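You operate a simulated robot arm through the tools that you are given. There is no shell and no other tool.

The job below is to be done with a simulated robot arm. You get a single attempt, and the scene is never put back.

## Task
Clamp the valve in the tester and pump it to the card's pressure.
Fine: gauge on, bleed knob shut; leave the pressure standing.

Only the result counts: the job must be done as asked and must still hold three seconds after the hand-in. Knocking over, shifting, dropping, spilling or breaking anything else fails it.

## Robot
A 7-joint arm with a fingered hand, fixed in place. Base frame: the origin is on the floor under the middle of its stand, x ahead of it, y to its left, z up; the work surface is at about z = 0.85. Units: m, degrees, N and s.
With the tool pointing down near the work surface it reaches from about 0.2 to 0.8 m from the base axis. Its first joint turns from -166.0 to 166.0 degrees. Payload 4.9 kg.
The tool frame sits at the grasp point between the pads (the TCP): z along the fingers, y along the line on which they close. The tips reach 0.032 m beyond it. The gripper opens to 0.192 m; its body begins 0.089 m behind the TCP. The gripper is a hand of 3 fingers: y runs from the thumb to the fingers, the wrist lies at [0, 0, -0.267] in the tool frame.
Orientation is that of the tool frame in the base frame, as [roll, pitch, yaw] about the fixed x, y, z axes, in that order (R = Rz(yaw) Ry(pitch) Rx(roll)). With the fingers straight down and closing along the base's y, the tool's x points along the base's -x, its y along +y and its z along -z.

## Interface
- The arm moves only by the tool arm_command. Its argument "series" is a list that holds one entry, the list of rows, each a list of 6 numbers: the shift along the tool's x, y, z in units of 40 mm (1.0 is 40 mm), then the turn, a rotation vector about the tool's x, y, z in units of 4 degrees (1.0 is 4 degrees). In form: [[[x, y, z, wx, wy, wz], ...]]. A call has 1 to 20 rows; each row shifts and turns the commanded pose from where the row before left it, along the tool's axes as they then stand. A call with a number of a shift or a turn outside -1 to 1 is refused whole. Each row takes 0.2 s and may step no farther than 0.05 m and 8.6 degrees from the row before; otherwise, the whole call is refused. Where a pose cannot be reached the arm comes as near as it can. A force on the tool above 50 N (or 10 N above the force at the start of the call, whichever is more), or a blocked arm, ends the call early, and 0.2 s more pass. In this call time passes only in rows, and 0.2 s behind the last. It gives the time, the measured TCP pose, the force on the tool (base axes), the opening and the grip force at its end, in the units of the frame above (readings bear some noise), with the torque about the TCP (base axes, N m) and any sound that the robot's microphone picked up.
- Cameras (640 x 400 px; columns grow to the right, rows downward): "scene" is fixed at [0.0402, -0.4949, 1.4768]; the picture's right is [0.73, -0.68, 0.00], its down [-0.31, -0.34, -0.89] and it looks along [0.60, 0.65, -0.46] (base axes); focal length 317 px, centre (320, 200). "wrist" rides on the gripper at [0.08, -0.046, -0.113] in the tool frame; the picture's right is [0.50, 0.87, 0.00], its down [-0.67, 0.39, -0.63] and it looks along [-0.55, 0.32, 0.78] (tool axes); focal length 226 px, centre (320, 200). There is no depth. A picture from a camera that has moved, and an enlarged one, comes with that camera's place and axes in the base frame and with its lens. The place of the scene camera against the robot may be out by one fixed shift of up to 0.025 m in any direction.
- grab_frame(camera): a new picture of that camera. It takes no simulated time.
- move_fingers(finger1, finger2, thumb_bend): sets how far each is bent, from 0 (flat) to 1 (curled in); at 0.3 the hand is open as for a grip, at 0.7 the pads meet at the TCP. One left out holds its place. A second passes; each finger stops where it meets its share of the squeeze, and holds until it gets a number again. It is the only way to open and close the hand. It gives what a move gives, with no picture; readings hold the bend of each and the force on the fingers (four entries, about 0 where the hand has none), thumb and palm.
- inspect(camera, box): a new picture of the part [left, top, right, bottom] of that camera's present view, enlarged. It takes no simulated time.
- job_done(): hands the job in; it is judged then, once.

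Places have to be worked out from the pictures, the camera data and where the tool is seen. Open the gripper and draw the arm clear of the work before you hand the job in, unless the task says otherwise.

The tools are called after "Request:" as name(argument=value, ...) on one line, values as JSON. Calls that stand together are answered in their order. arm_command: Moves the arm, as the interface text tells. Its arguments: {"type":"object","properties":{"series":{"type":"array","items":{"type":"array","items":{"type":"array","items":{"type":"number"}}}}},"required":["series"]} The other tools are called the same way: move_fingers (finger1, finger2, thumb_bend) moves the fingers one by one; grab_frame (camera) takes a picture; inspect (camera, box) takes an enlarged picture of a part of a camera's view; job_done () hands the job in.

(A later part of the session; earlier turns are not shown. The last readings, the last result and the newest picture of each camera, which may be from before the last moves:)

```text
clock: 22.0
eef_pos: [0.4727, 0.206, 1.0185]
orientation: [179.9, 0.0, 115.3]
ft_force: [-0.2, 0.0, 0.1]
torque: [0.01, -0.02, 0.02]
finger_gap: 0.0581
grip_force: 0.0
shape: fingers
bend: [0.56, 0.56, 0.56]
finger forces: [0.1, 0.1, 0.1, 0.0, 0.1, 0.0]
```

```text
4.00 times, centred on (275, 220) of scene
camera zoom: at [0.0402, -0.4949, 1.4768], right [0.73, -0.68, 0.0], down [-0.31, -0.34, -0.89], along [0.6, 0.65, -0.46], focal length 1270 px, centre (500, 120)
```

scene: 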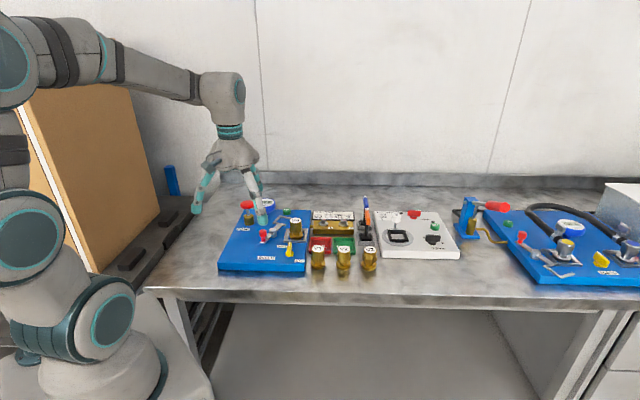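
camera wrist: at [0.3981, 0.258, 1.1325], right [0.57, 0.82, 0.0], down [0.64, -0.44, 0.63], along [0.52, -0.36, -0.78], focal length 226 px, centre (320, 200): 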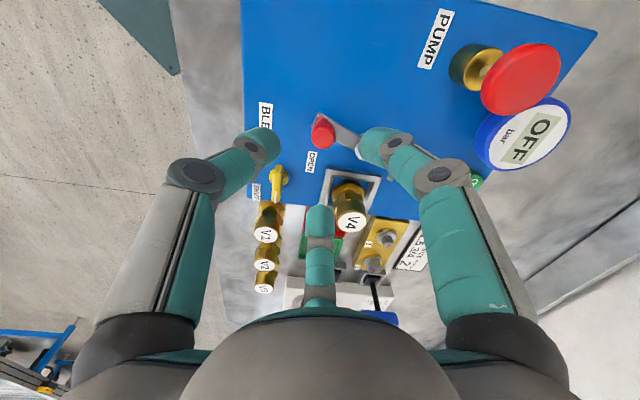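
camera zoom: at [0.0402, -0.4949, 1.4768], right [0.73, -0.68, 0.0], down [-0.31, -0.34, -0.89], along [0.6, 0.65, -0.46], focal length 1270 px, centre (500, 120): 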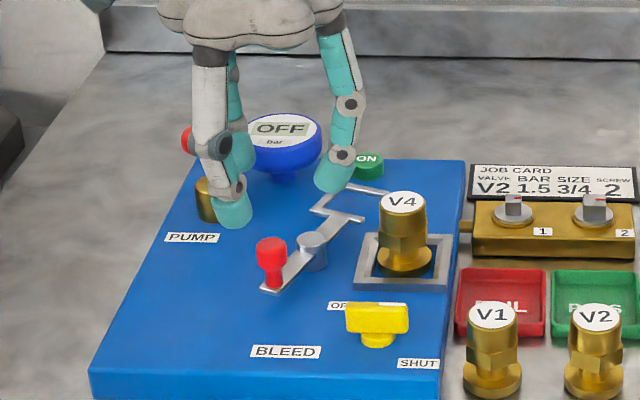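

The handle top is at about (0.473, 0.209, 0.926) and the lever points at azimuth 25°, matching the hand's closing axis. I shift 3.5 mm and go down in two stages around the handle.

Request:
arm_command(series=[[[0.079, 0.037, 0, 0, 0, 0], [0, 0, 0.6, 0, 0, 0], [0, 0, 0.6, 0, 0, 0], [0, 0, 0.6, 0, 0, 0]]])

Request:
grab_frame(camera="wrist")

Request:
inspect(camera="scene", box=[215, 190, 315, 270])

```text
clock: 23.0
eef_pos: [0.4733, 0.2123, 0.9434]
orientation: [-180.0, 0.0, 115.2]
ft_force: [0.1, 0.5, -0.6]
torque: [-0.02, 0.04, -0.02]
finger_gap: 0.0581
grip_force: 0.2
shape: fingers
bend: [0.56, 0.56, 0.56]
finger forces: [0.0, 0.0, 0.0, 0.0, 0.1, 0.1]
```

```text
taken
camera wrist: at [0.3978, 0.2654, 1.0582], right [0.57, 0.82, 0.0], down [0.64, -0.44, 0.63], along [0.52, -0.36, -0.78], focal length 226 px, centre (320, 200)
```

wrist: 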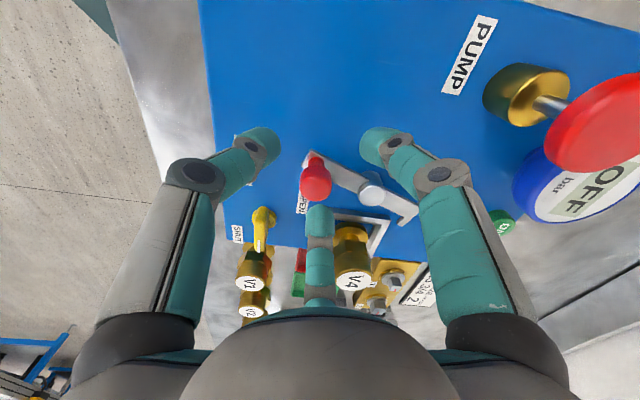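

```text
5.00 times, centred on (265, 230) of scene
camera zoom: at [0.0402, -0.4949, 1.4768], right [0.73, -0.68, 0.0], down [-0.31, -0.34, -0.89], along [0.6, 0.65, -0.46], focal length 1587 px, centre (595, 50)
```

zoom: 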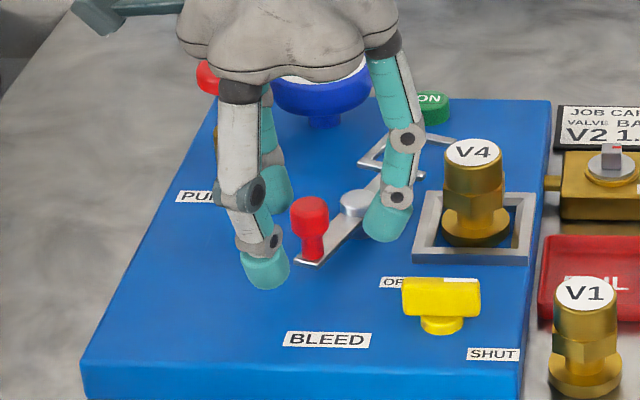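

I zoom into the wrist view to centre precisely on the handle.

Request:
inspect(camera="wrist", box=[260, 130, 380, 230])

```text
4.00 times, centred on (320, 180) of wrist
camera zoom: at [0.3978, 0.2654, 1.0582], right [0.57, 0.82, 0.0], down [0.64, -0.44, 0.63], along [0.52, -0.36, -0.78], focal length 904 px, centre (320, 280)
```

zoom: 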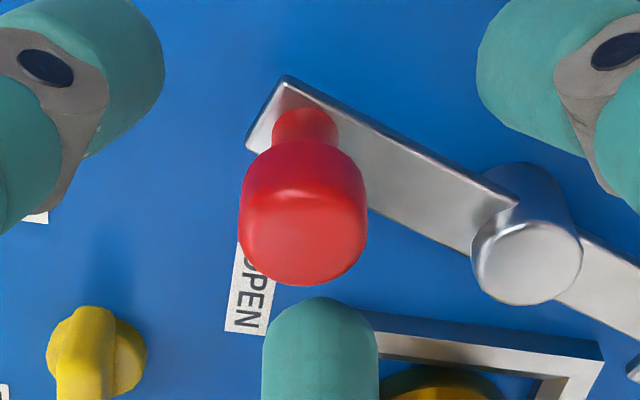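

The handle axis is at about (0.475, 0.2065), 6 mm from the hand centre. I correct, lower to about z 0.929 and close on it.

Request:
arm_command(series=[[[-0.145, -0.03, 0, 0, 0, 0], [0, 0, 0.18, 0, 0, 0], [0, 0, 0.18, 0, 0, 0]]])

Request:
move_fingers(finger1=0.68, finger2=0.68, thumb_bend=0.68)

Request:
inspect(camera="scene", box=[215, 190, 315, 270])

Request:
inspect(camera="wrist", box=[260, 130, 380, 230])

```text
clock: 23.8
eef_pos: [0.4736, 0.2067, 0.9317]
orientation: [-179.9, 0.0, 115.2]
ft_force: [0.3, 0.0, 0.1]
torque: [-0.02, 0.0, 0.0]
finger_gap: 0.0583
grip_force: 0.0
shape: fingers
bend: [0.56, 0.56, 0.56]
finger forces: [0.0, 0.0, 0.1, 0.1, 0.0, 0.1]
```

```text
clock: 24.8
eef_pos: [0.4739, 0.2074, 0.931]
orientation: [-180.0, 0.0, 115.1]
ft_force: [-0.9, 1.4, -0.5]
torque: [0.04, -0.05, -0.01]
finger_gap: 0.0146
grip_force: 2.5
shape: fingers
bend: [0.66, 0.68, 0.67]
finger forces: [2.7, 0.2, 0.0, 0.0, 1.9, 0.1]
```

```text
5.00 times, centred on (265, 230) of scene
camera zoom: at [0.0402, -0.4949, 1.4768], right [0.73, -0.68, 0.0], down [-0.31, -0.34, -0.89], along [0.6, 0.65, -0.46], focal length 1587 px, centre (595, 50)
```

zoom: 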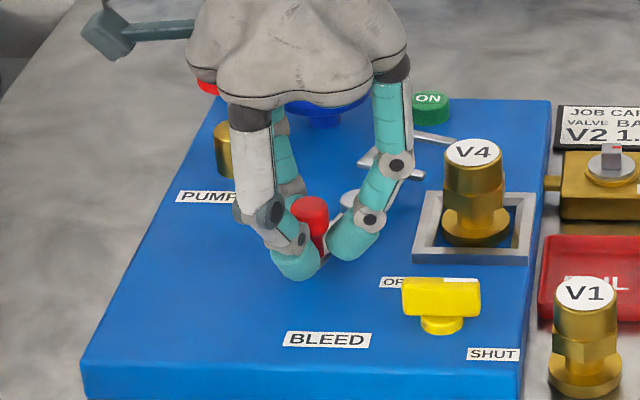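

```text
4.00 times, centred on (320, 180) of wrist
camera zoom: at [0.3987, 0.2598, 1.0443], right [0.57, 0.82, 0.0], down [0.64, -0.44, 0.63], along [0.52, -0.36, -0.78], focal length 904 px, centre (320, 280)
```

zoom: 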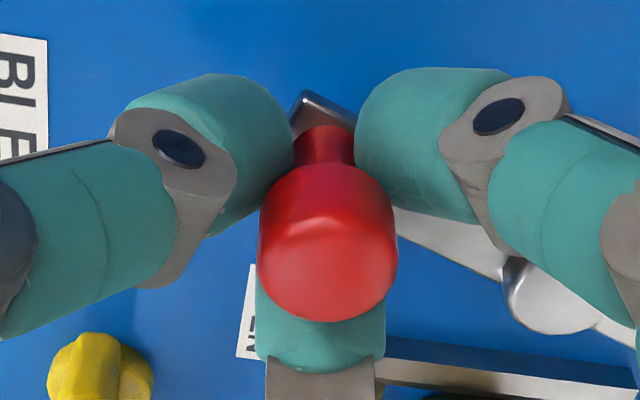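

The fingers cage the handle's stem. I now swing it clockwise along its arc about the pivot, 16° first, turning the hand with it.

Request:
arm_command(series=[[[0.089, 0.003, 0, 0, 0, 1], [0.089, 0.003, 0, 0, 0, 1], [0.089, 0.003, 0, 0, 0, 1], [0.089, 0.003, 0, 0, 0, 1]]])

Request:
inspect(camera="scene", box=[215, 190, 315, 270])

Request:
inspect(camera="wrist", box=[240, 110, 400, 230])

```text
clock: 25.8
eef_pos: [0.4701, 0.2203, 0.9317]
orientation: [-179.9, 0.1, 99.0]
ft_force: [-2.5, -1.0, -1.4]
torque: [-0.01, 0.04, 0.05]
finger_gap: 0.0145
grip_force: 2.9
shape: fingers
bend: [0.67, 0.68, 0.67]
finger forces: [2.2, 0.5, 0.0, 0.0, 3.2, 0.0]
```

```text
5.00 times, centred on (265, 230) of scene
camera zoom: at [0.0402, -0.4949, 1.4768], right [0.73, -0.68, 0.0], down [-0.31, -0.34, -0.89], along [0.6, 0.65, -0.46], focal length 1587 px, centre (595, 50)
```

zoom: 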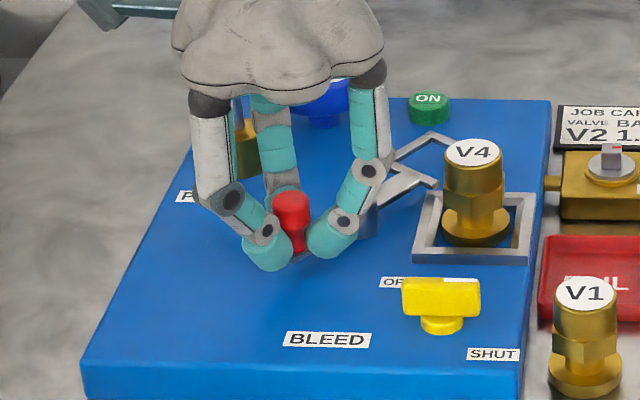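

```text
3.33 times, centred on (320, 170) of wrist
camera zoom: at [0.4118, 0.2924, 1.0447], right [0.78, 0.63, 0.0], down [0.49, -0.6, 0.63], along [0.4, -0.49, -0.78], focal length 754 px, centre (320, 300)
```

zoom: 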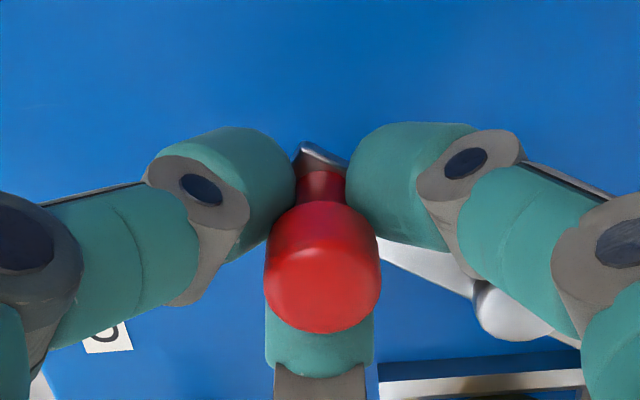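

The lever swings easily with the hand. I continue another 28°.

Request:
arm_command(series=[[[0.089, 0.003, 0, 0, 0, 1], [0.089, 0.003, 0, 0, 0, 1], [0.089, 0.003, 0, 0, 0, 1], [0.089, 0.003, 0, 0, 0, 1], [0.089, 0.003, 0, 0, 0, 1], [0.089, 0.003, 0, 0, 0, 1], [0.089, 0.003, 0, 0, 0, 1]]])

Request:
inspect(camera="scene", box=[215, 190, 315, 270])

Request:
grab_frame(camera="wrist")

```text
clock: 27.4
eef_pos: [0.4709, 0.2474, 0.9313]
orientation: [-180.0, -0.1, 71.1]
ft_force: [-2.4, 1.2, -2.3]
torque: [0.0, 0.05, 0.02]
finger_gap: 0.0147
grip_force: 2.9
shape: fingers
bend: [0.67, 0.68, 0.67]
finger forces: [2.3, 0.4, 0.0, 0.1, 3.6, 0.0]
```

```text
5.00 times, centred on (265, 230) of scene
camera zoom: at [0.0402, -0.4949, 1.4768], right [0.73, -0.68, 0.0], down [-0.31, -0.34, -0.89], along [0.6, 0.65, -0.46], focal length 1587 px, centre (595, 50)
```

zoom: 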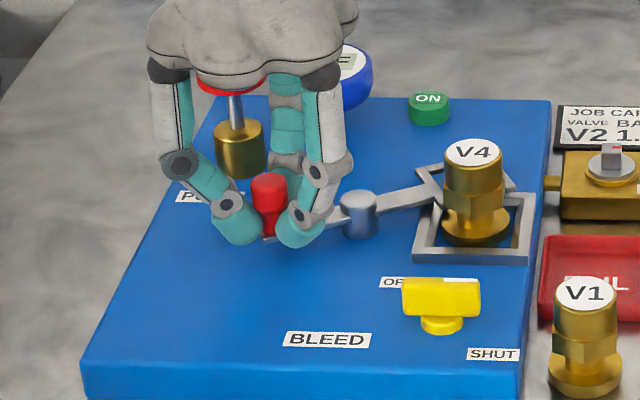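

```text
taken
camera wrist: at [0.4529, 0.3372, 1.0449], right [0.98, 0.19, 0.0], down [0.15, -0.76, 0.63], along [0.12, -0.62, -0.78], focal length 226 px, centre (320, 200)
```

wrist: 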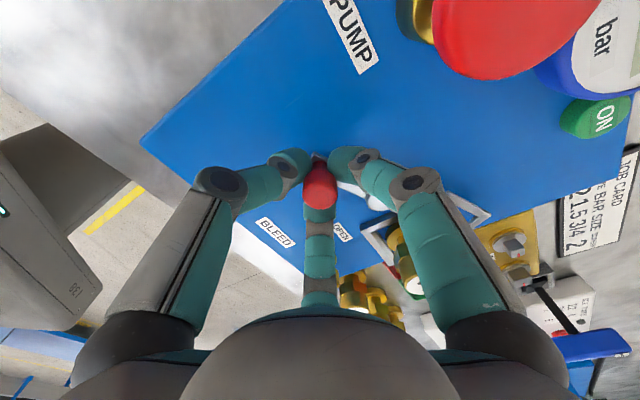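

The fork is nearing V4 and everything is clear. I continue 16°, then check the fork around the valve.

Request:
arm_command(series=[[[0.089, 0.003, 0, 0, 0, 1], [0.089, 0.003, 0, 0, 0, 1], [0.089, 0.003, 0, 0, 0, 1], [0.089, 0.003, 0, 0, 0, 1]]])

Request:
inspect(camera="scene", box=[215, 190, 315, 270])

Request:
inspect(camera="scene", box=[275, 210, 325, 250])

Request:
grab_frame(camera="wrist")

```text
clock: 28.4
eef_pos: [0.4776, 0.2586, 0.9315]
orientation: [179.9, 0.1, 55.1]
ft_force: [-4.7, 3.6, -0.6]
torque: [0.11, 0.09, 0.05]
finger_gap: 0.0158
grip_force: 3.6
shape: fingers
bend: [0.67, 0.68, 0.66]
finger forces: [1.9, 0.0, 0.1, 0.1, 5.2, 0.0]
```

```text
5.00 times, centred on (265, 230) of scene
camera zoom: at [0.0402, -0.4949, 1.4768], right [0.73, -0.68, 0.0], down [-0.31, -0.34, -0.89], along [0.6, 0.65, -0.46], focal length 1587 px, centre (595, 50)
```

zoom: 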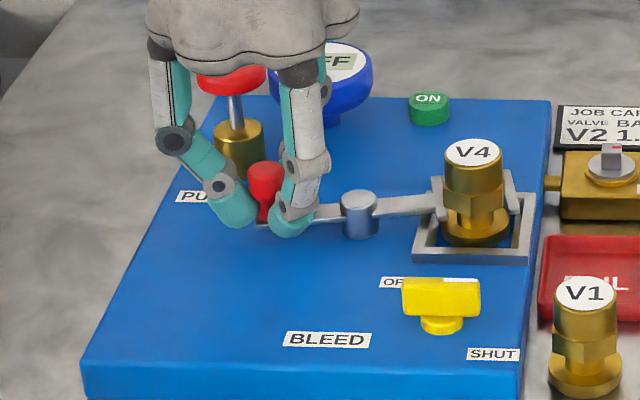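

```text
10.00 times, centred on (300, 230) of scene
camera zoom: at [0.0402, -0.4949, 1.4768], right [0.73, -0.68, 0.0], down [-0.31, -0.34, -0.89], along [0.6, 0.65, -0.46], focal length 3174 px, centre (520, -100)
```

zoom: 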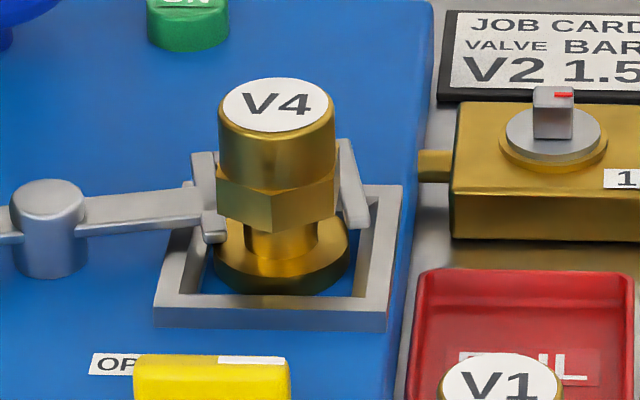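

```text
taken
camera wrist: at [0.4856, 0.3507, 1.0452], right [1.0, -0.08, 0.0], down [-0.07, -0.77, 0.63], along [-0.05, -0.63, -0.78], focal length 226 px, centre (320, 200)
```

wrist: 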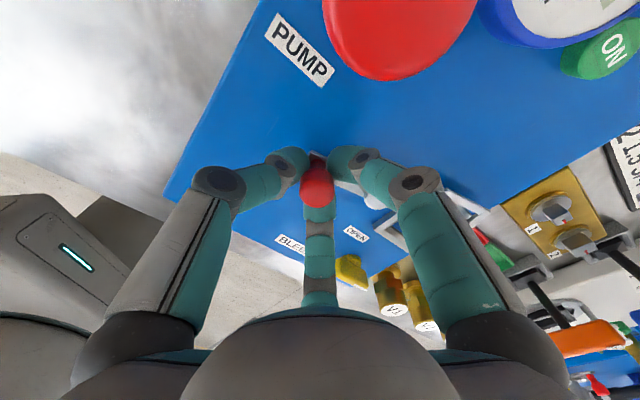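

The fork is sliding around V4's neck under the hex. I swing the remaining few degrees and watch for a stop or a click.

Request:
arm_command(series=[[[0.089, 0.003, 0, 0, 0, 1], [0.089, 0.003, 0, 0, 0, 1]]])

Request:
inspect(camera="scene", box=[255, 205, 325, 255])

```text
clock: 29.0
eef_pos: [0.4813, 0.2657, 0.9321]
orientation: [-180.0, 0.0, 47.2]
ft_force: [-2.3, 3.3, 1.1]
torque: [0.13, 0.02, 0.07]
finger_gap: 0.0162
grip_force: 3.4
shape: fingers
bend: [0.67, 0.68, 0.66]
finger forces: [2.1, 0.0, 0.0, 0.0, 4.2, 0.0]
```

```text
8.00 times, centred on (290, 230) of scene
camera zoom: at [0.0402, -0.4949, 1.4768], right [0.73, -0.68, 0.0], down [-0.31, -0.34, -0.89], along [0.6, 0.65, -0.46], focal length 2539 px, centre (560, -40)
```

zoom: 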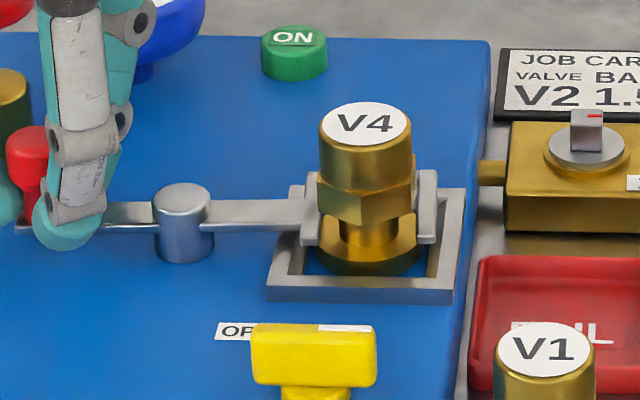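

The lever is now nearly in line with the nest. I push a little further to reach the stop.

Request:
arm_command(series=[[[0.067, 0.002, 0, 0, 0, 0.75], [0.067, 0.002, 0, 0, 0, 0.75]]])

Request:
inspect(camera="scene", box=[255, 205, 325, 255])

Request:
inspect(camera="wrist", box=[240, 110, 400, 230])

```text
clock: 29.6
eef_pos: [0.485, 0.2683, 0.9312]
orientation: [-179.9, 0.1, 41.1]
ft_force: [-4.6, 2.1, 0.3]
torque: [0.07, 0.05, 0.1]
finger_gap: 0.0156
grip_force: 3.9
shape: fingers
bend: [0.67, 0.68, 0.66]
finger forces: [2.1, 0.1, 0.0, 0.0, 4.9, 0.0]
```

```text
8.00 times, centred on (290, 230) of scene
camera zoom: at [0.0402, -0.4949, 1.4768], right [0.73, -0.68, 0.0], down [-0.31, -0.34, -0.89], along [0.6, 0.65, -0.46], focal length 2539 px, centre (560, -40)
```

zoom: 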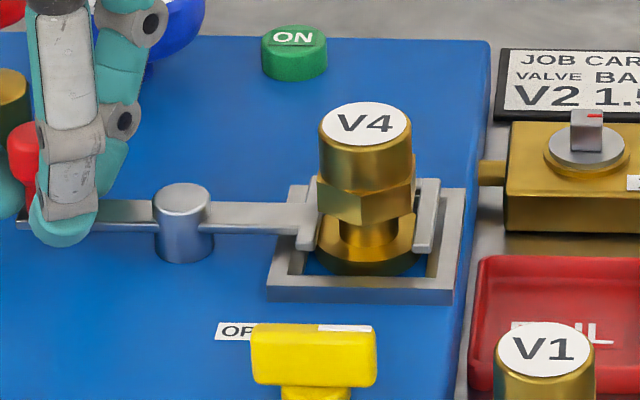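

```text
3.33 times, centred on (320, 170) of wrist
camera zoom: at [0.5154, 0.3561, 1.0442], right [0.95, -0.32, 0.0], down [-0.25, -0.73, 0.63], along [-0.2, -0.6, -0.77], focal length 754 px, centre (320, 300)
```

zoom: 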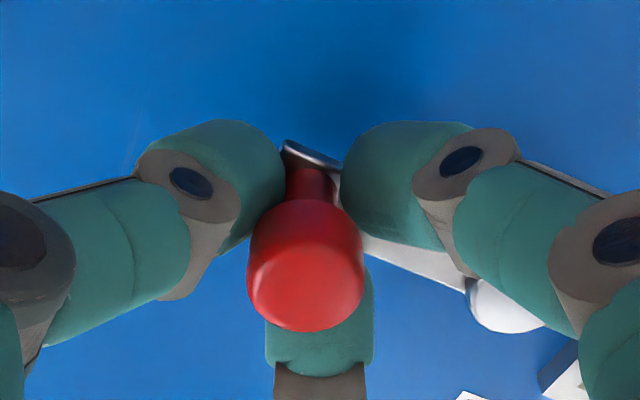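

No stop felt yet and forces are low; I push a further 6°.

Request:
arm_command(series=[[[0.067, 0.002, 0, 0, 0, 0.75], [0.067, 0.002, 0, 0, 0, 0.75]]])

Request:
inspect(camera="scene", box=[255, 205, 325, 255])

Request:
inspect(camera="wrist", box=[240, 110, 400, 230])

```text
clock: 30.2
eef_pos: [0.4897, 0.2724, 0.9307]
orientation: [-179.9, 0.1, 35.1]
ft_force: [-7.8, -1.0, 1.9]
torque: [-0.09, 0.15, 0.02]
finger_gap: 0.0147
grip_force: 4.4
shape: fingers
bend: [0.68, 0.67, 0.66]
finger forces: [0.0, 3.2, 0.0, 0.0, 5.4, 0.0]
```

```text
8.00 times, centred on (290, 230) of scene
camera zoom: at [0.0402, -0.4949, 1.4768], right [0.73, -0.68, 0.0], down [-0.31, -0.34, -0.89], along [0.6, 0.65, -0.46], focal length 2539 px, centre (560, -40)
```

zoom: 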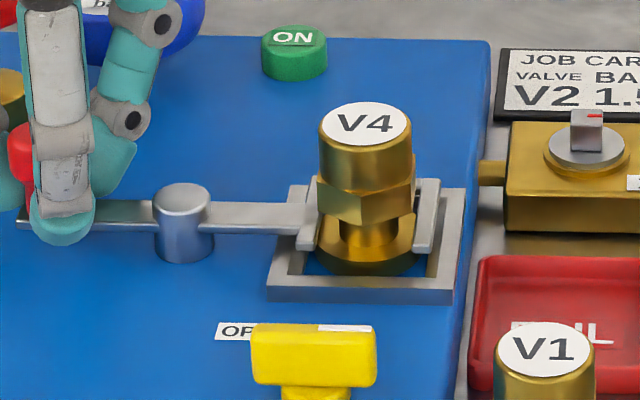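

```text
3.33 times, centred on (320, 170) of wrist
camera zoom: at [0.5289, 0.3555, 1.0438], right [0.91, -0.42, 0.0], down [-0.33, -0.7, 0.63], along [-0.27, -0.57, -0.77], focal length 754 px, centre (320, 300)
```

zoom: 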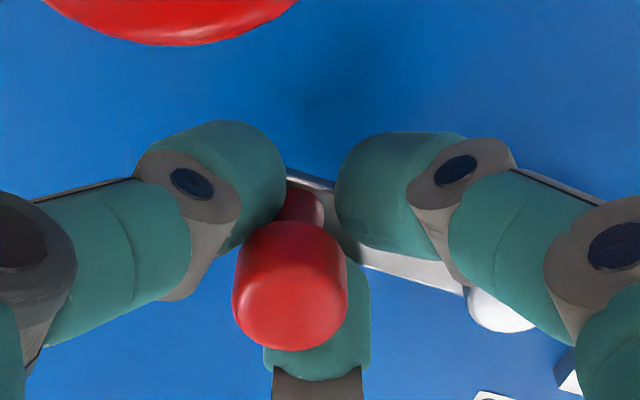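

The lever no longer moved in the last step while the hand did, so the clamp is at its end stop. I open the fingers and lift straight up.

Request:
move_fingers(finger1=0.56, finger2=0.56, thumb_bend=0.56)

Request:
arm_command(series=[[[0, 0, -0.5, 0, 0, 0], [0, 0, -0.7, 0, 0, 0], [0, 0, -0.8, 0, 0, 0], [0, 0, -0.8, 0, 0, 0]]])

Request:
grab_frame(camera="wrist")

Request:
inspect(camera="scene", box=[215, 170, 335, 270])

```text
clock: 31.2
eef_pos: [0.4901, 0.2719, 0.9303]
orientation: [-180.0, 0.0, 35.1]
ft_force: [-0.5, -0.8, -0.3]
torque: [0.01, -0.01, 0.03]
finger_gap: 0.0581
grip_force: 0.0
shape: fingers
bend: [0.56, 0.56, 0.56]
finger forces: [0.0, 0.1, 0.1, 0.0, 0.0, 0.1]
```

```text
clock: 32.2
eef_pos: [0.4893, 0.2703, 1.0456]
orientation: [-179.9, 0.1, 35.3]
ft_force: [-0.1, 0.9, -0.2]
torque: [0.02, -0.01, 0.02]
finger_gap: 0.0577
grip_force: 0.1
shape: fingers
bend: [0.56, 0.56, 0.56]
finger forces: [0.0, 0.1, 0.0, 0.0, 0.0, 0.0]
```

```text
taken
camera wrist: at [0.5287, 0.3534, 1.1592], right [0.91, -0.42, 0.0], down [-0.32, -0.7, 0.63], along [-0.27, -0.57, -0.77], focal length 226 px, centre (320, 200)
```

wrist: 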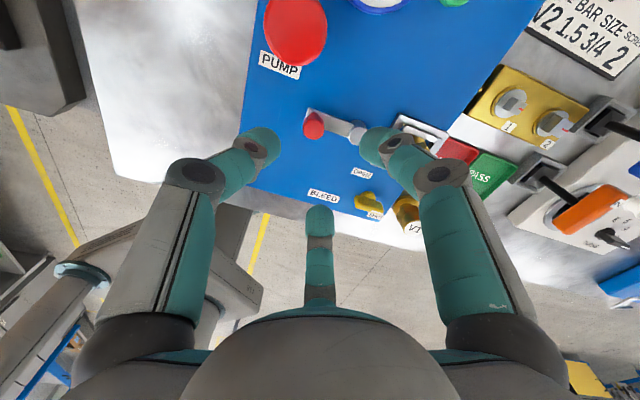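

```text
4.00 times, centred on (275, 220) of scene
camera zoom: at [0.0402, -0.4949, 1.4768], right [0.73, -0.68, 0.0], down [-0.31, -0.34, -0.89], along [0.6, 0.65, -0.46], focal length 1270 px, centre (500, 120)
```

zoom: 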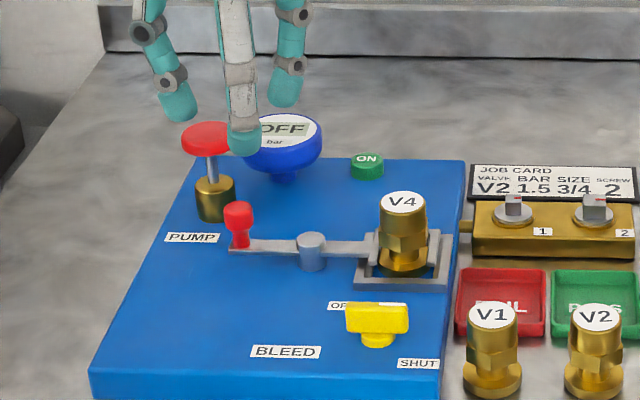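

The clamp lever is home with the fork around V4, and the bleed knob is still at SHUT. I now turn the hand back counter-clockwise so the wrist camera faces the ON button and gauge.

Request:
arm_command(series=[[[0, 0, 0, 0, 0, -1], [0, 0, 0, 0, 0, -1], [0, 0, 0, 0, 0, -1], [0, 0, 0, 0, 0, -1], [0, 0, 0, 0, 0, -1], [0, 0, 0, 0, 0, -1], [0, 0, 0, 0, 0, -1], [0, 0, 0, 0, 0, -1], [0, 0, 0, 0, 0, -1], [0, 0, 0, 0, 0, -1], [0, 0, 0, 0, 0, -1], [0, 0, 0, 0, 0, -1], [0, 0, 0, 0, 0, -1], [0, 0, 0, 0, 0, -1], [0, 0, 0, 0, 0, -1], [0, 0, 0, 0, 0, -1], [0, 0, 0, 0, 0, -1], [0, 0, 0, 0, 0, -1], [0, 0, 0, 0, 0, -1], [0, 0, 0, 0, 0, -1]]])

Request:
arm_command(series=[[[0, 0, 0, 0, 0, -1], [0, 0, 0, 0, 0, -1], [0, 0, 0, 0, 0, -1], [0, 0, 0, 0, 0, -1], [0, 0, 0, 0, 0, -1], [0, 0, 0, 0, 0, -1], [0, 0, 0, 0, 0, -1], [0, 0, 0, 0, 0, -1], [0, 0, 0, 0, 0, -1], [0, 0, 0, 0, 0, -1], [0, 0, 0, 0, 0, -1], [0, 0, 0, 0, 0, -1], [0, 0, 0, 0, 0, -1], [0, 0, 0, 0, 0, -1], [0, 0, 0, 0, 0, -1], [0, 0, 0, 0, 0, -1], [-0.6, 0, 0, 0, 0, 0], [-0.6, 0, 0, 0, 0, 0], [-0.6, 0, 0, 0, 0, 0]]])

Request:
grab_frame(camera="wrist")

Request:
inspect(camera="wrist", box=[260, 120, 420, 220])

```text
clock: 36.4
eef_pos: [0.4904, 0.2731, 1.0435]
orientation: [-180.0, 0.0, 115.3]
ft_force: [-0.2, 0.5, 0.2]
torque: [-0.01, 0.0, 0.02]
finger_gap: 0.0581
grip_force: 0.1
shape: fingers
bend: [0.56, 0.56, 0.56]
finger forces: [0.0, 0.0, 0.0, 0.0, 0.0, 0.1]
```

```text
clock: 40.4
eef_pos: [0.5632, 0.2717, 1.0452]
orientation: [-180.0, -0.1, 179.2]
ft_force: [0.2, 1.1, -0.6]
torque: [-0.01, -0.02, -0.02]
finger_gap: 0.0581
grip_force: 0.1
shape: fingers
bend: [0.56, 0.56, 0.56]
finger forces: [0.0, 0.0, 0.1, 0.0, 0.0, 0.0]
```

```text
taken
camera wrist: at [0.4823, 0.2266, 1.1572], right [-0.49, 0.87, 0.0], down [0.68, 0.38, 0.63], along [0.55, 0.31, -0.78], focal length 226 px, centre (320, 200)
```

wrist: 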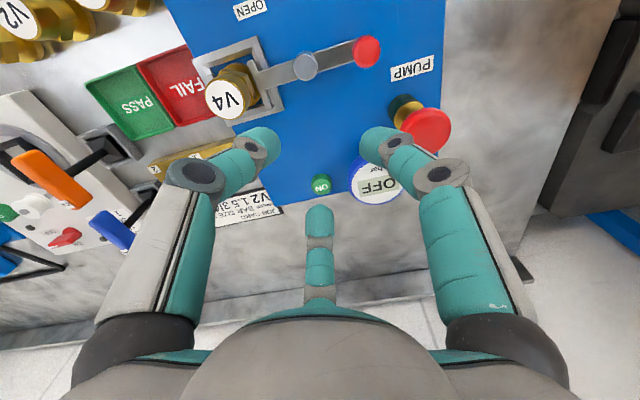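

```text
4.00 times, centred on (340, 170) of wrist
camera zoom: at [0.4823, 0.2266, 1.1572], right [-0.49, 0.87, 0.0], down [0.68, 0.38, 0.63], along [0.55, 0.31, -0.78], focal length 904 px, centre (240, 320)
```

zoom: 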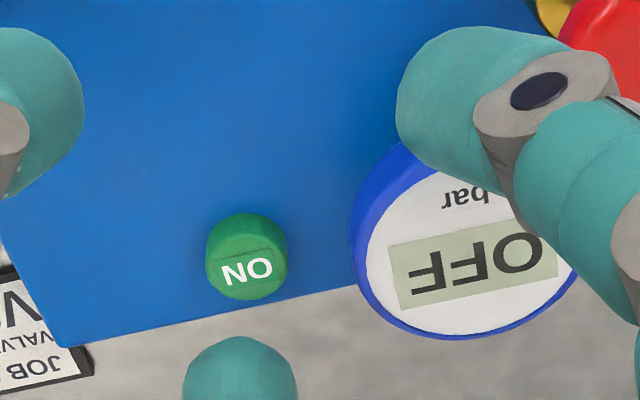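

The button top is at about (0.650, 0.3235, 0.893), with the gauge 8 cm away at azimuth 152°. I move over it and yaw the hand so the gauge falls between two fingers.

Request:
arm_command(series=[[[-0.72, 0.443, 0, 0, 0, 0], [-0.72, 0.443, 0, 0, 0, 0], [-0.72, 0.443, 0, 0, 0, 0], [0, 0, 0, 0, 0, -1], [0, 0, 0, 0, 0, -1], [0, 0, 0, 0, 0, -1], [0, 0, 0, 0, 0, -1], [0, 0, 0, 0, 0, -1], [0, 0, 0, 0, 0, -1], [0, 0, 0, 0, 0, -1], [0, 0, 0, 0, 0, -1], [0, 0, 0, 0, 0, -1], [0, 0, 0, 0, 0, -1], [0, 0, 0, 0, 0, -1], [0, 0, 0, 0, 0, -1], [0, 0, 0, 0, 0, -1], [0, 0, 0, 0, 0, -1], [0, 0, 0, 0, 0, -1]]])

Request:
move_fingers(finger1=0.7, finger2=0.7, thumb_bend=0.7)

Request:
grab_frame(camera="wrist")

Request:
inspect(camera="wrist", box=[240, 70, 400, 170])

Request:
inspect(camera="scene", box=[235, 150, 355, 250])

```text
clock: 44.2
eef_pos: [0.6488, 0.3229, 1.0421]
orientation: [180.0, 0.0, -120.8]
ft_force: [-0.7, -0.5, -0.5]
torque: [0.02, 0.01, 0.02]
finger_gap: 0.0583
grip_force: 0.0
shape: fingers
bend: [0.56, 0.56, 0.56]
finger forces: [0.1, 0.1, 0.1, 0.0, 0.0, 0.0]
```

```text
clock: 45.2
eef_pos: [0.6499, 0.3232, 1.0435]
orientation: [-180.0, 0.0, -120.8]
ft_force: [-0.6, 0.3, -0.1]
torque: [-0.03, 0.0, -0.01]
finger_gap: 0.0035
grip_force: 0.1
shape: fingers
bend: [0.69, 0.69, 0.7]
finger forces: [0.0, 0.0, 0.0, 0.0, 0.0, 0.0]
```

```text
taken
camera wrist: at [0.6482, 0.2317, 1.1562], right [-1.0, 0.01, 0.0], down [0.01, 0.78, 0.63], along [0.01, 0.63, -0.78], focal length 226 px, centre (320, 200)
```

wrist: 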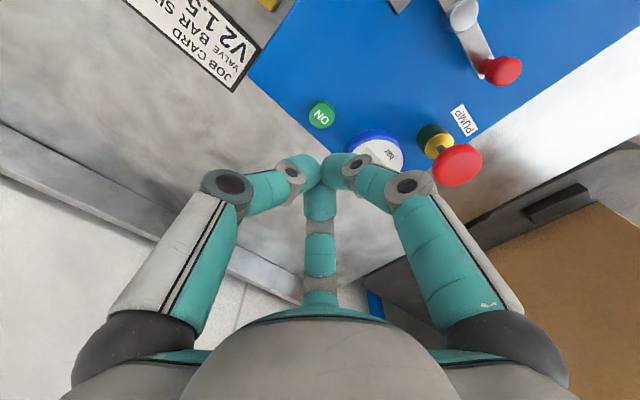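

```text
4.00 times, centred on (320, 120) of wrist
camera zoom: at [0.6482, 0.2317, 1.1562], right [-1.0, 0.01, 0.0], down [0.01, 0.78, 0.63], along [0.01, 0.63, -0.78], focal length 904 px, centre (320, 520)
```

zoom: 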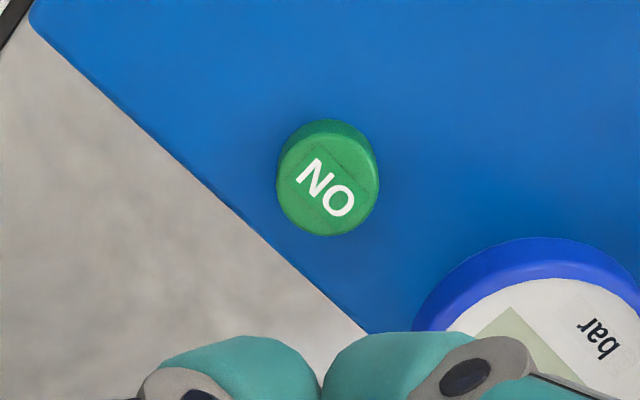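

```text
4.00 times, centred on (295, 200) of scene
camera zoom: at [0.0402, -0.4949, 1.4768], right [0.73, -0.68, 0.0], down [-0.31, -0.34, -0.89], along [0.6, 0.65, -0.46], focal length 1270 px, centre (420, 200)
```

zoom: 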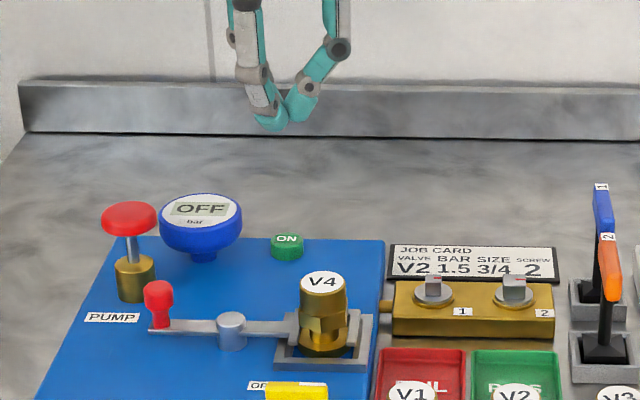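

The hand is centred over the button (button at about (0.648, 0.323)). I lower to about z 0.945 first.

Request:
arm_command(series=[[[0.02, 0.03, 0.8, 0, 0, 0], [0, 0, 0.8, 0, 0, 0], [0, 0, 0.8, 0, 0, 0]]])

Request:
inspect(camera="scene", box=[235, 170, 335, 250])

Request:
grab_frame(camera="wrist")

```text
clock: 46.0
eef_pos: [0.6458, 0.3217, 0.9467]
orientation: [179.8, 0.1, -120.7]
ft_force: [-0.1, 0.3, 0.6]
torque: [0.0, 0.01, 0.0]
finger_gap: 0.0035
grip_force: 0.0
shape: fingers
bend: [0.7, 0.69, 0.7]
finger forces: [0.0, 0.0, 0.0, 0.0, 0.1, 0.0]
```

```text
5.00 times, centred on (285, 210) of scene
camera zoom: at [0.0402, -0.4949, 1.4768], right [0.73, -0.68, 0.0], down [-0.31, -0.34, -0.89], along [0.6, 0.65, -0.46], focal length 1587 px, centre (495, 150)
```

zoom: 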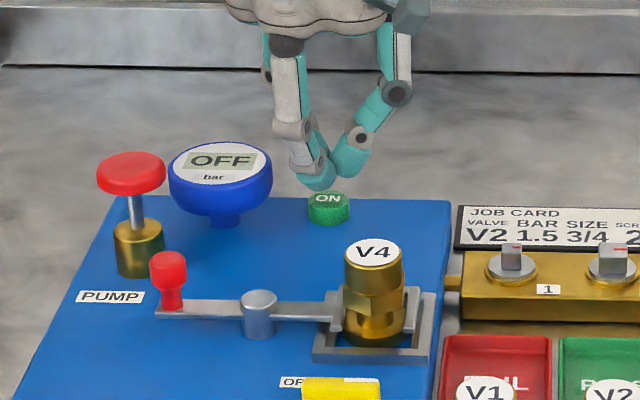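

```text
taken
camera wrist: at [0.6451, 0.2287, 1.0597], right [-1.0, 0.01, 0.0], down [0.01, 0.77, 0.63], along [0.01, 0.63, -0.77], focal length 226 px, centre (320, 200)
```

wrist: 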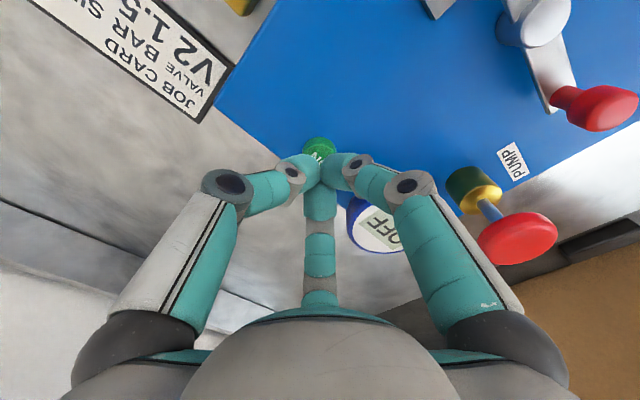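

The tips are right above the button. I go down 18 mm more and then press in small steps, watching force and gauge.

Request:
arm_command(series=[[[0, 0, 0.15, 0, 0, 0], [0, 0, 0.15, 0, 0, 0], [0, 0, 0.15, 0, 0, 0]]])

Request:
arm_command(series=[[[0, 0, 0.08, 0, 0, 0], [0, 0, 0.08, 0, 0, 0]]])

Request:
inspect(camera="scene", box=[235, 170, 335, 250])

```text
clock: 46.8
eef_pos: [0.6486, 0.3213, 0.9297]
orientation: [-179.9, 0.0, -120.8]
ft_force: [-0.4, -0.2, 0.2]
torque: [0.0, -0.01, -0.03]
finger_gap: 0.0039
grip_force: 0.2
shape: fingers
bend: [0.69, 0.69, 0.7]
finger forces: [0.0, 0.0, 0.1, 0.0, 0.0, 0.0]
```

```text
clock: 47.4
eef_pos: [0.6487, 0.3221, 0.9221]
orientation: [180.0, 0.0, -120.8]
ft_force: [-0.5, 0.1, 2.8]
torque: [0.0, 0.04, 0.0]
finger_gap: 0.0034
grip_force: 1.9
shape: fingers
bend: [0.7, 0.7, 0.7]
finger forces: [2.1, 1.7, 0.0, 0.0, 0.0, 0.0]
heard: click
```

```text
5.00 times, centred on (285, 210) of scene
camera zoom: at [0.0402, -0.4949, 1.4768], right [0.73, -0.68, 0.0], down [-0.31, -0.34, -0.89], along [0.6, 0.65, -0.46], focal length 1587 px, centre (495, 150)
```

zoom: 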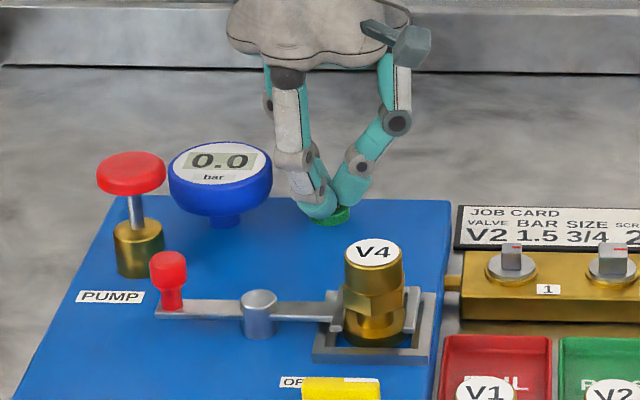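

A click was heard and the gauge shows 0.0 bar, so it is on. I lift off and move above the pump plunger at about (0.510, 0.355).

Request:
arm_command(series=[[[0, 0, -0.3, 0, 0, 0], [0, 0, -0.7, 0, 0, 0], [0, 0, -0.75, 0, 0, 0], [0, 0, -0.75, 0, 0, 0], [0.266, 0.85, 0, 0, 0, 0], [0.266, 0.85, 0, 0, 0, 0], [0.266, 0.85, 0, 0, 0, 0], [0.266, 0.85, 0, 0, 0, 0]]])

Request:
grab_frame(camera="wrist")

Request:
inspect(camera="wrist", box=[240, 90, 400, 190])

Request:
inspect(camera="scene", box=[205, 160, 305, 240])

```text
clock: 49.2
eef_pos: [0.5109, 0.3563, 1.0248]
orientation: [180.0, 0.1, -120.8]
ft_force: [-0.1, -0.2, -0.4]
torque: [0.04, -0.02, 0.02]
finger_gap: 0.0035
grip_force: 0.1
shape: fingers
bend: [0.7, 0.7, 0.7]
finger forces: [0.0, 0.0, 0.0, 0.0, 0.1, 0.0]
```

```text
taken
camera wrist: at [0.5096, 0.2638, 1.1379], right [-1.0, 0.01, 0.0], down [0.01, 0.78, 0.63], along [0.01, 0.63, -0.78], focal length 226 px, centre (320, 200)
```

wrist: 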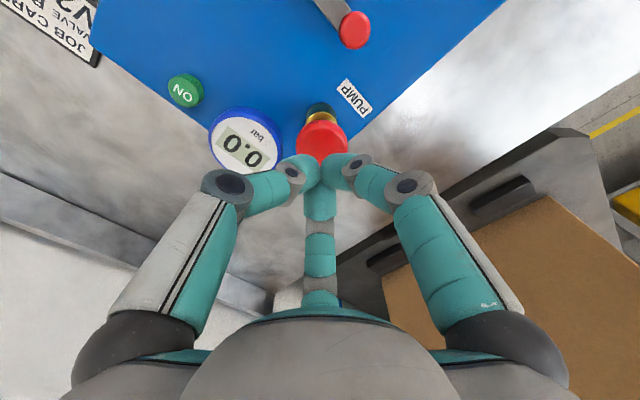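

```text
4.00 times, centred on (320, 140) of wrist
camera zoom: at [0.5096, 0.2638, 1.1379], right [-1.0, 0.01, 0.0], down [0.01, 0.78, 0.63], along [0.01, 0.63, -0.78], focal length 904 px, centre (320, 440)
```

zoom: 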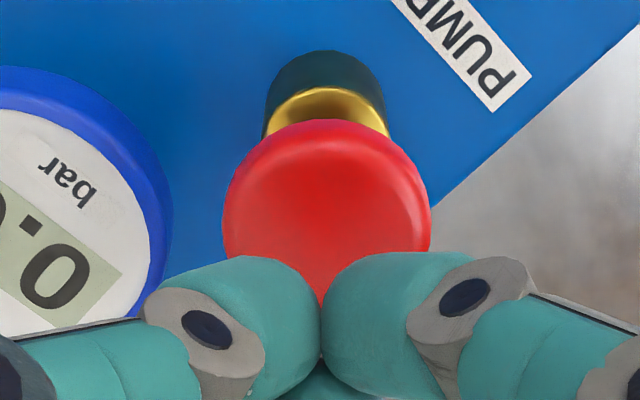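

```text
5.00 times, centred on (255, 200) of scene
camera zoom: at [0.0402, -0.4949, 1.4768], right [0.73, -0.68, 0.0], down [-0.31, -0.34, -0.89], along [0.6, 0.65, -0.46], focal length 1587 px, centre (645, 200)
```

zoom: 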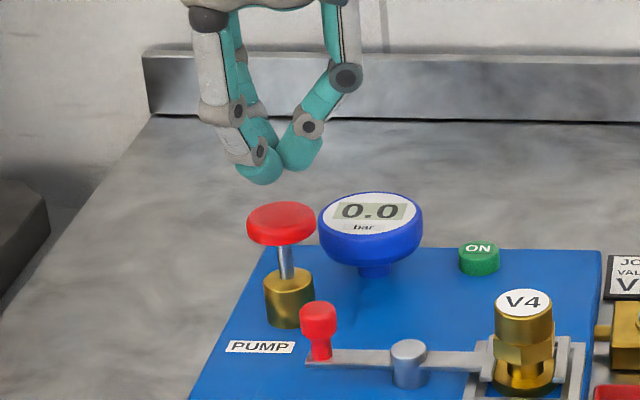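

The pump axis is at about (0.5095, 0.354). I correct by 2.5 mm and go down to just above the plunger head.

Request:
arm_command(series=[[[0.06, 0.005, 0.4, 0, 0, 0], [0, 0, 0.4, 0, 0, 0]]])

Request:
arm_command(series=[[[0, 0, 0.12, 0, 0, 0], [0, 0, 0.12, 0, 0, 0]]])

Request:
inspect(camera="scene", box=[205, 160, 305, 240])

```text
clock: 49.8
eef_pos: [0.5074, 0.3538, 0.9915]
orientation: [180.0, 0.0, -120.8]
ft_force: [-0.2, -0.8, 2.0]
torque: [-0.03, -0.01, 0.01]
finger_gap: 0.0035
grip_force: 1.4
shape: fingers
bend: [0.7, 0.7, 0.7]
finger forces: [1.8, 0.0, 0.0, 0.0, 0.0, 0.0]
```

```text
clock: 50.4
eef_pos: [0.5079, 0.3538, 0.9806]
orientation: [179.9, 0.0, -120.8]
ft_force: [-0.9, 0.0, 3.1]
torque: [0.02, 0.05, -0.01]
finger_gap: 0.0032
grip_force: 2.3
shape: fingers
bend: [0.7, 0.7, 0.7]
finger forces: [2.2, 2.1, 0.1, 0.0, 0.1, 0.0]
```

```text
5.00 times, centred on (255, 200) of scene
camera zoom: at [0.0402, -0.4949, 1.4768], right [0.73, -0.68, 0.0], down [-0.31, -0.34, -0.89], along [0.6, 0.65, -0.46], focal length 1587 px, centre (645, 200)
```

zoom: 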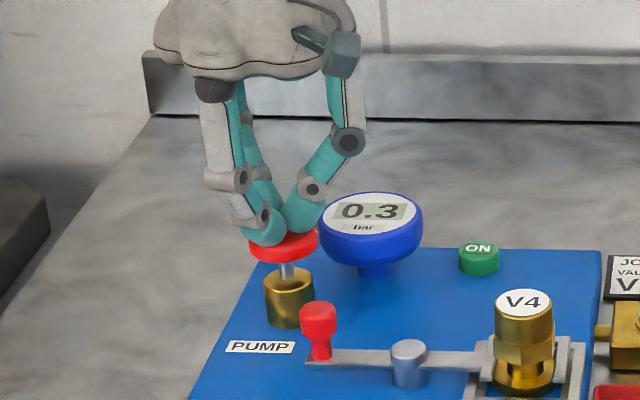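

The plunger goes down easily and the gauge already reads 0.3 bar. I press another 6 mm and read again.

Request:
arm_command(series=[[[0, 0, 0.08, 0, 0, 0], [0, 0, 0.08, 0, 0, 0]]])

Request:
inspect(camera="scene", box=[205, 160, 305, 240])

```text
clock: 51.0
eef_pos: [0.5081, 0.354, 0.9751]
orientation: [-179.9, 0.1, -120.8]
ft_force: [-0.1, 1.1, 4.2]
torque: [0.05, 0.01, -0.03]
finger_gap: 0.003
grip_force: 2.8
shape: fingers
bend: [0.7, 0.7, 0.7]
finger forces: [2.3, 2.8, 0.0, 0.0, 0.0, 0.0]
```

```text
5.00 times, centred on (255, 200) of scene
camera zoom: at [0.0402, -0.4949, 1.4768], right [0.73, -0.68, 0.0], down [-0.31, -0.34, -0.89], along [0.6, 0.65, -0.46], focal length 1587 px, centre (645, 200)
```

zoom: 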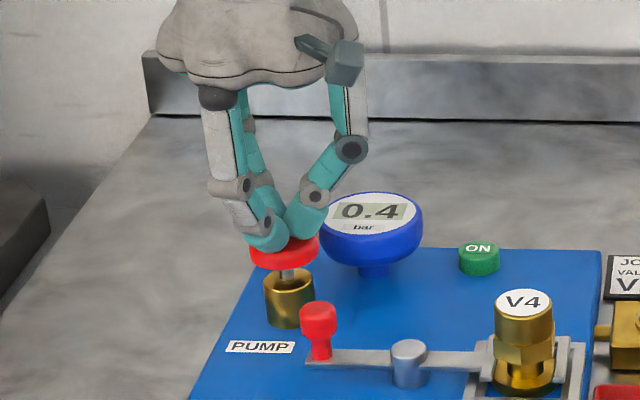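

It reads 0.4 bar. I continue down another 6 mm toward the bottom of the stroke.

Request:
arm_command(series=[[[0, 0, 0.08, 0, 0, 0], [0, 0, 0.08, 0, 0, 0]]])

Request:
inspect(camera="scene", box=[205, 160, 305, 240])

```text
clock: 51.6
eef_pos: [0.5086, 0.3545, 0.969]
orientation: [-179.9, 0.0, -120.8]
ft_force: [-0.3, -1.3, 4.2]
torque: [-0.04, 0.02, -0.02]
finger_gap: 0.0031
grip_force: 2.3
shape: fingers
bend: [0.7, 0.7, 0.7]
finger forces: [2.9, 2.1, 0.0, 0.0, 0.0, 0.0]
```

```text
5.00 times, centred on (255, 200) of scene
camera zoom: at [0.0402, -0.4949, 1.4768], right [0.73, -0.68, 0.0], down [-0.31, -0.34, -0.89], along [0.6, 0.65, -0.46], focal length 1587 px, centre (645, 200)
```

zoom: 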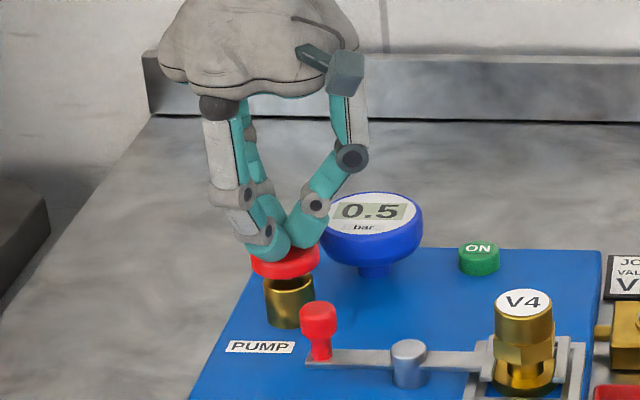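

It reads 0.5 bar. I press 3 mm more to find the bottom.

Request:
arm_command(series=[[[0, 0, 0.04, 0, 0, 0], [0, 0, 0.04, 0, 0, 0]]])

Request:
inspect(camera="scene", box=[205, 160, 305, 240])

```text
clock: 52.2
eef_pos: [0.5082, 0.3534, 0.9671]
orientation: [-179.9, 0.2, -120.9]
ft_force: [1.5, -3.0, 14.8]
torque: [-0.16, -0.07, -0.03]
finger_gap: 0.0028
grip_force: 10.0
shape: fingers
bend: [0.7, 0.7, 0.7]
finger forces: [6.4, 3.9, 0.0, 0.0, 8.8, 0.1]
```

```text
5.00 times, centred on (255, 200) of scene
camera zoom: at [0.0402, -0.4949, 1.4768], right [0.73, -0.68, 0.0], down [-0.31, -0.34, -0.89], along [0.6, 0.65, -0.46], focal length 1587 px, centre (645, 200)
```

zoom: 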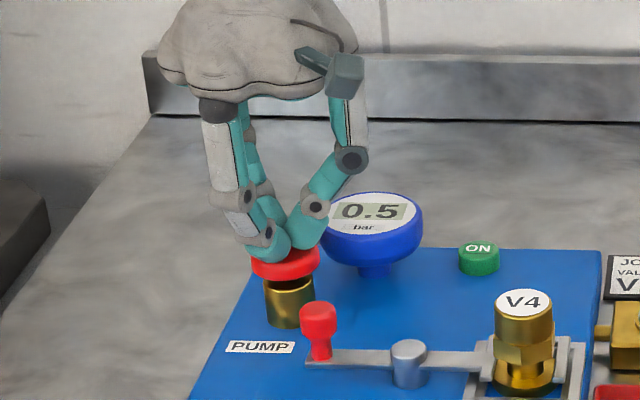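

The bottom is reached (15 N), with 0.5 bar per stroke. I lift 27 mm to let the plunger return and check that the pressure holds.

Request:
arm_command(series=[[[0, 0, -0.25, 0, 0, 0], [0, 0, -0.25, 0, 0, 0], [0, 0, -0.25, 0, 0, 0]]])

Request:
inspect(camera="scene", box=[205, 160, 305, 240])

```text
clock: 53.0
eef_pos: [0.5079, 0.3544, 0.9954]
orientation: [179.9, -0.1, -120.8]
ft_force: [-0.4, -0.5, -0.2]
torque: [-0.02, 0.02, 0.02]
finger_gap: 0.0033
grip_force: 0.1
shape: fingers
bend: [0.7, 0.7, 0.7]
finger forces: [0.0, 0.0, 0.1, 0.0, 0.0, 0.0]
```

```text
5.00 times, centred on (255, 200) of scene
camera zoom: at [0.0402, -0.4949, 1.4768], right [0.73, -0.68, 0.0], down [-0.31, -0.34, -0.89], along [0.6, 0.65, -0.46], focal length 1587 px, centre (645, 200)
```

zoom: 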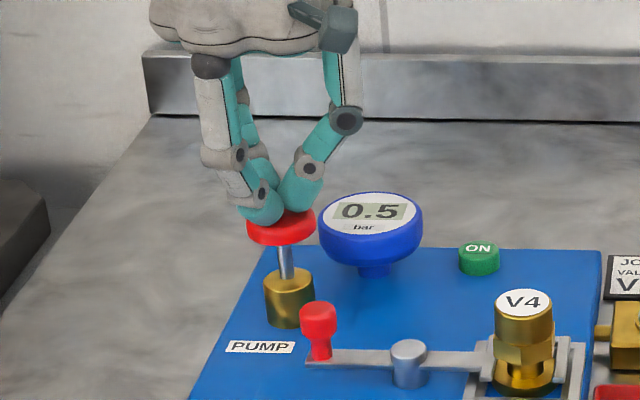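

The plunger springs back and 0.5 bar holds. I make the second stroke down.

Request:
arm_command(series=[[[0, 0, 0.22, 0, 0, 0], [0, 0, 0.22, 0, 0, 0], [0, 0, 0.2, 0, 0, 0], [0, 0, 0.07, 0, 0, 0]]])

Request:
inspect(camera="scene", box=[205, 160, 305, 240])

```text
clock: 54.0
eef_pos: [0.5083, 0.355, 0.9666]
orientation: [-180.0, 0.1, -120.9]
ft_force: [0.8, 0.5, 5.7]
torque: [0.02, -0.04, 0.0]
finger_gap: 0.003
grip_force: 4.5
shape: fingers
bend: [0.7, 0.7, 0.7]
finger forces: [2.8, 3.6, 0.1, 0.0, 3.6, 0.0]
```

```text
5.00 times, centred on (255, 200) of scene
camera zoom: at [0.0402, -0.4949, 1.4768], right [0.73, -0.68, 0.0], down [-0.31, -0.34, -0.89], along [0.6, 0.65, -0.46], focal length 1587 px, centre (645, 200)
```

zoom: 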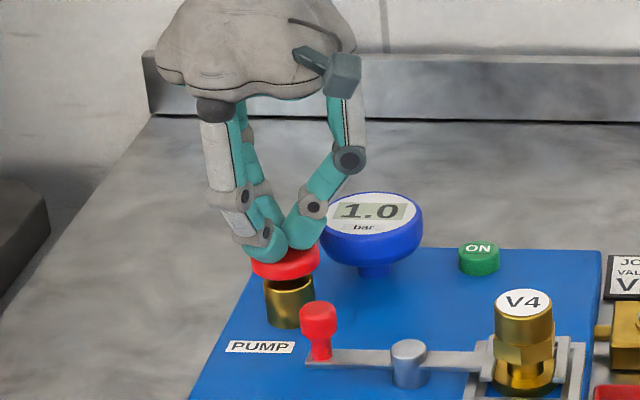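

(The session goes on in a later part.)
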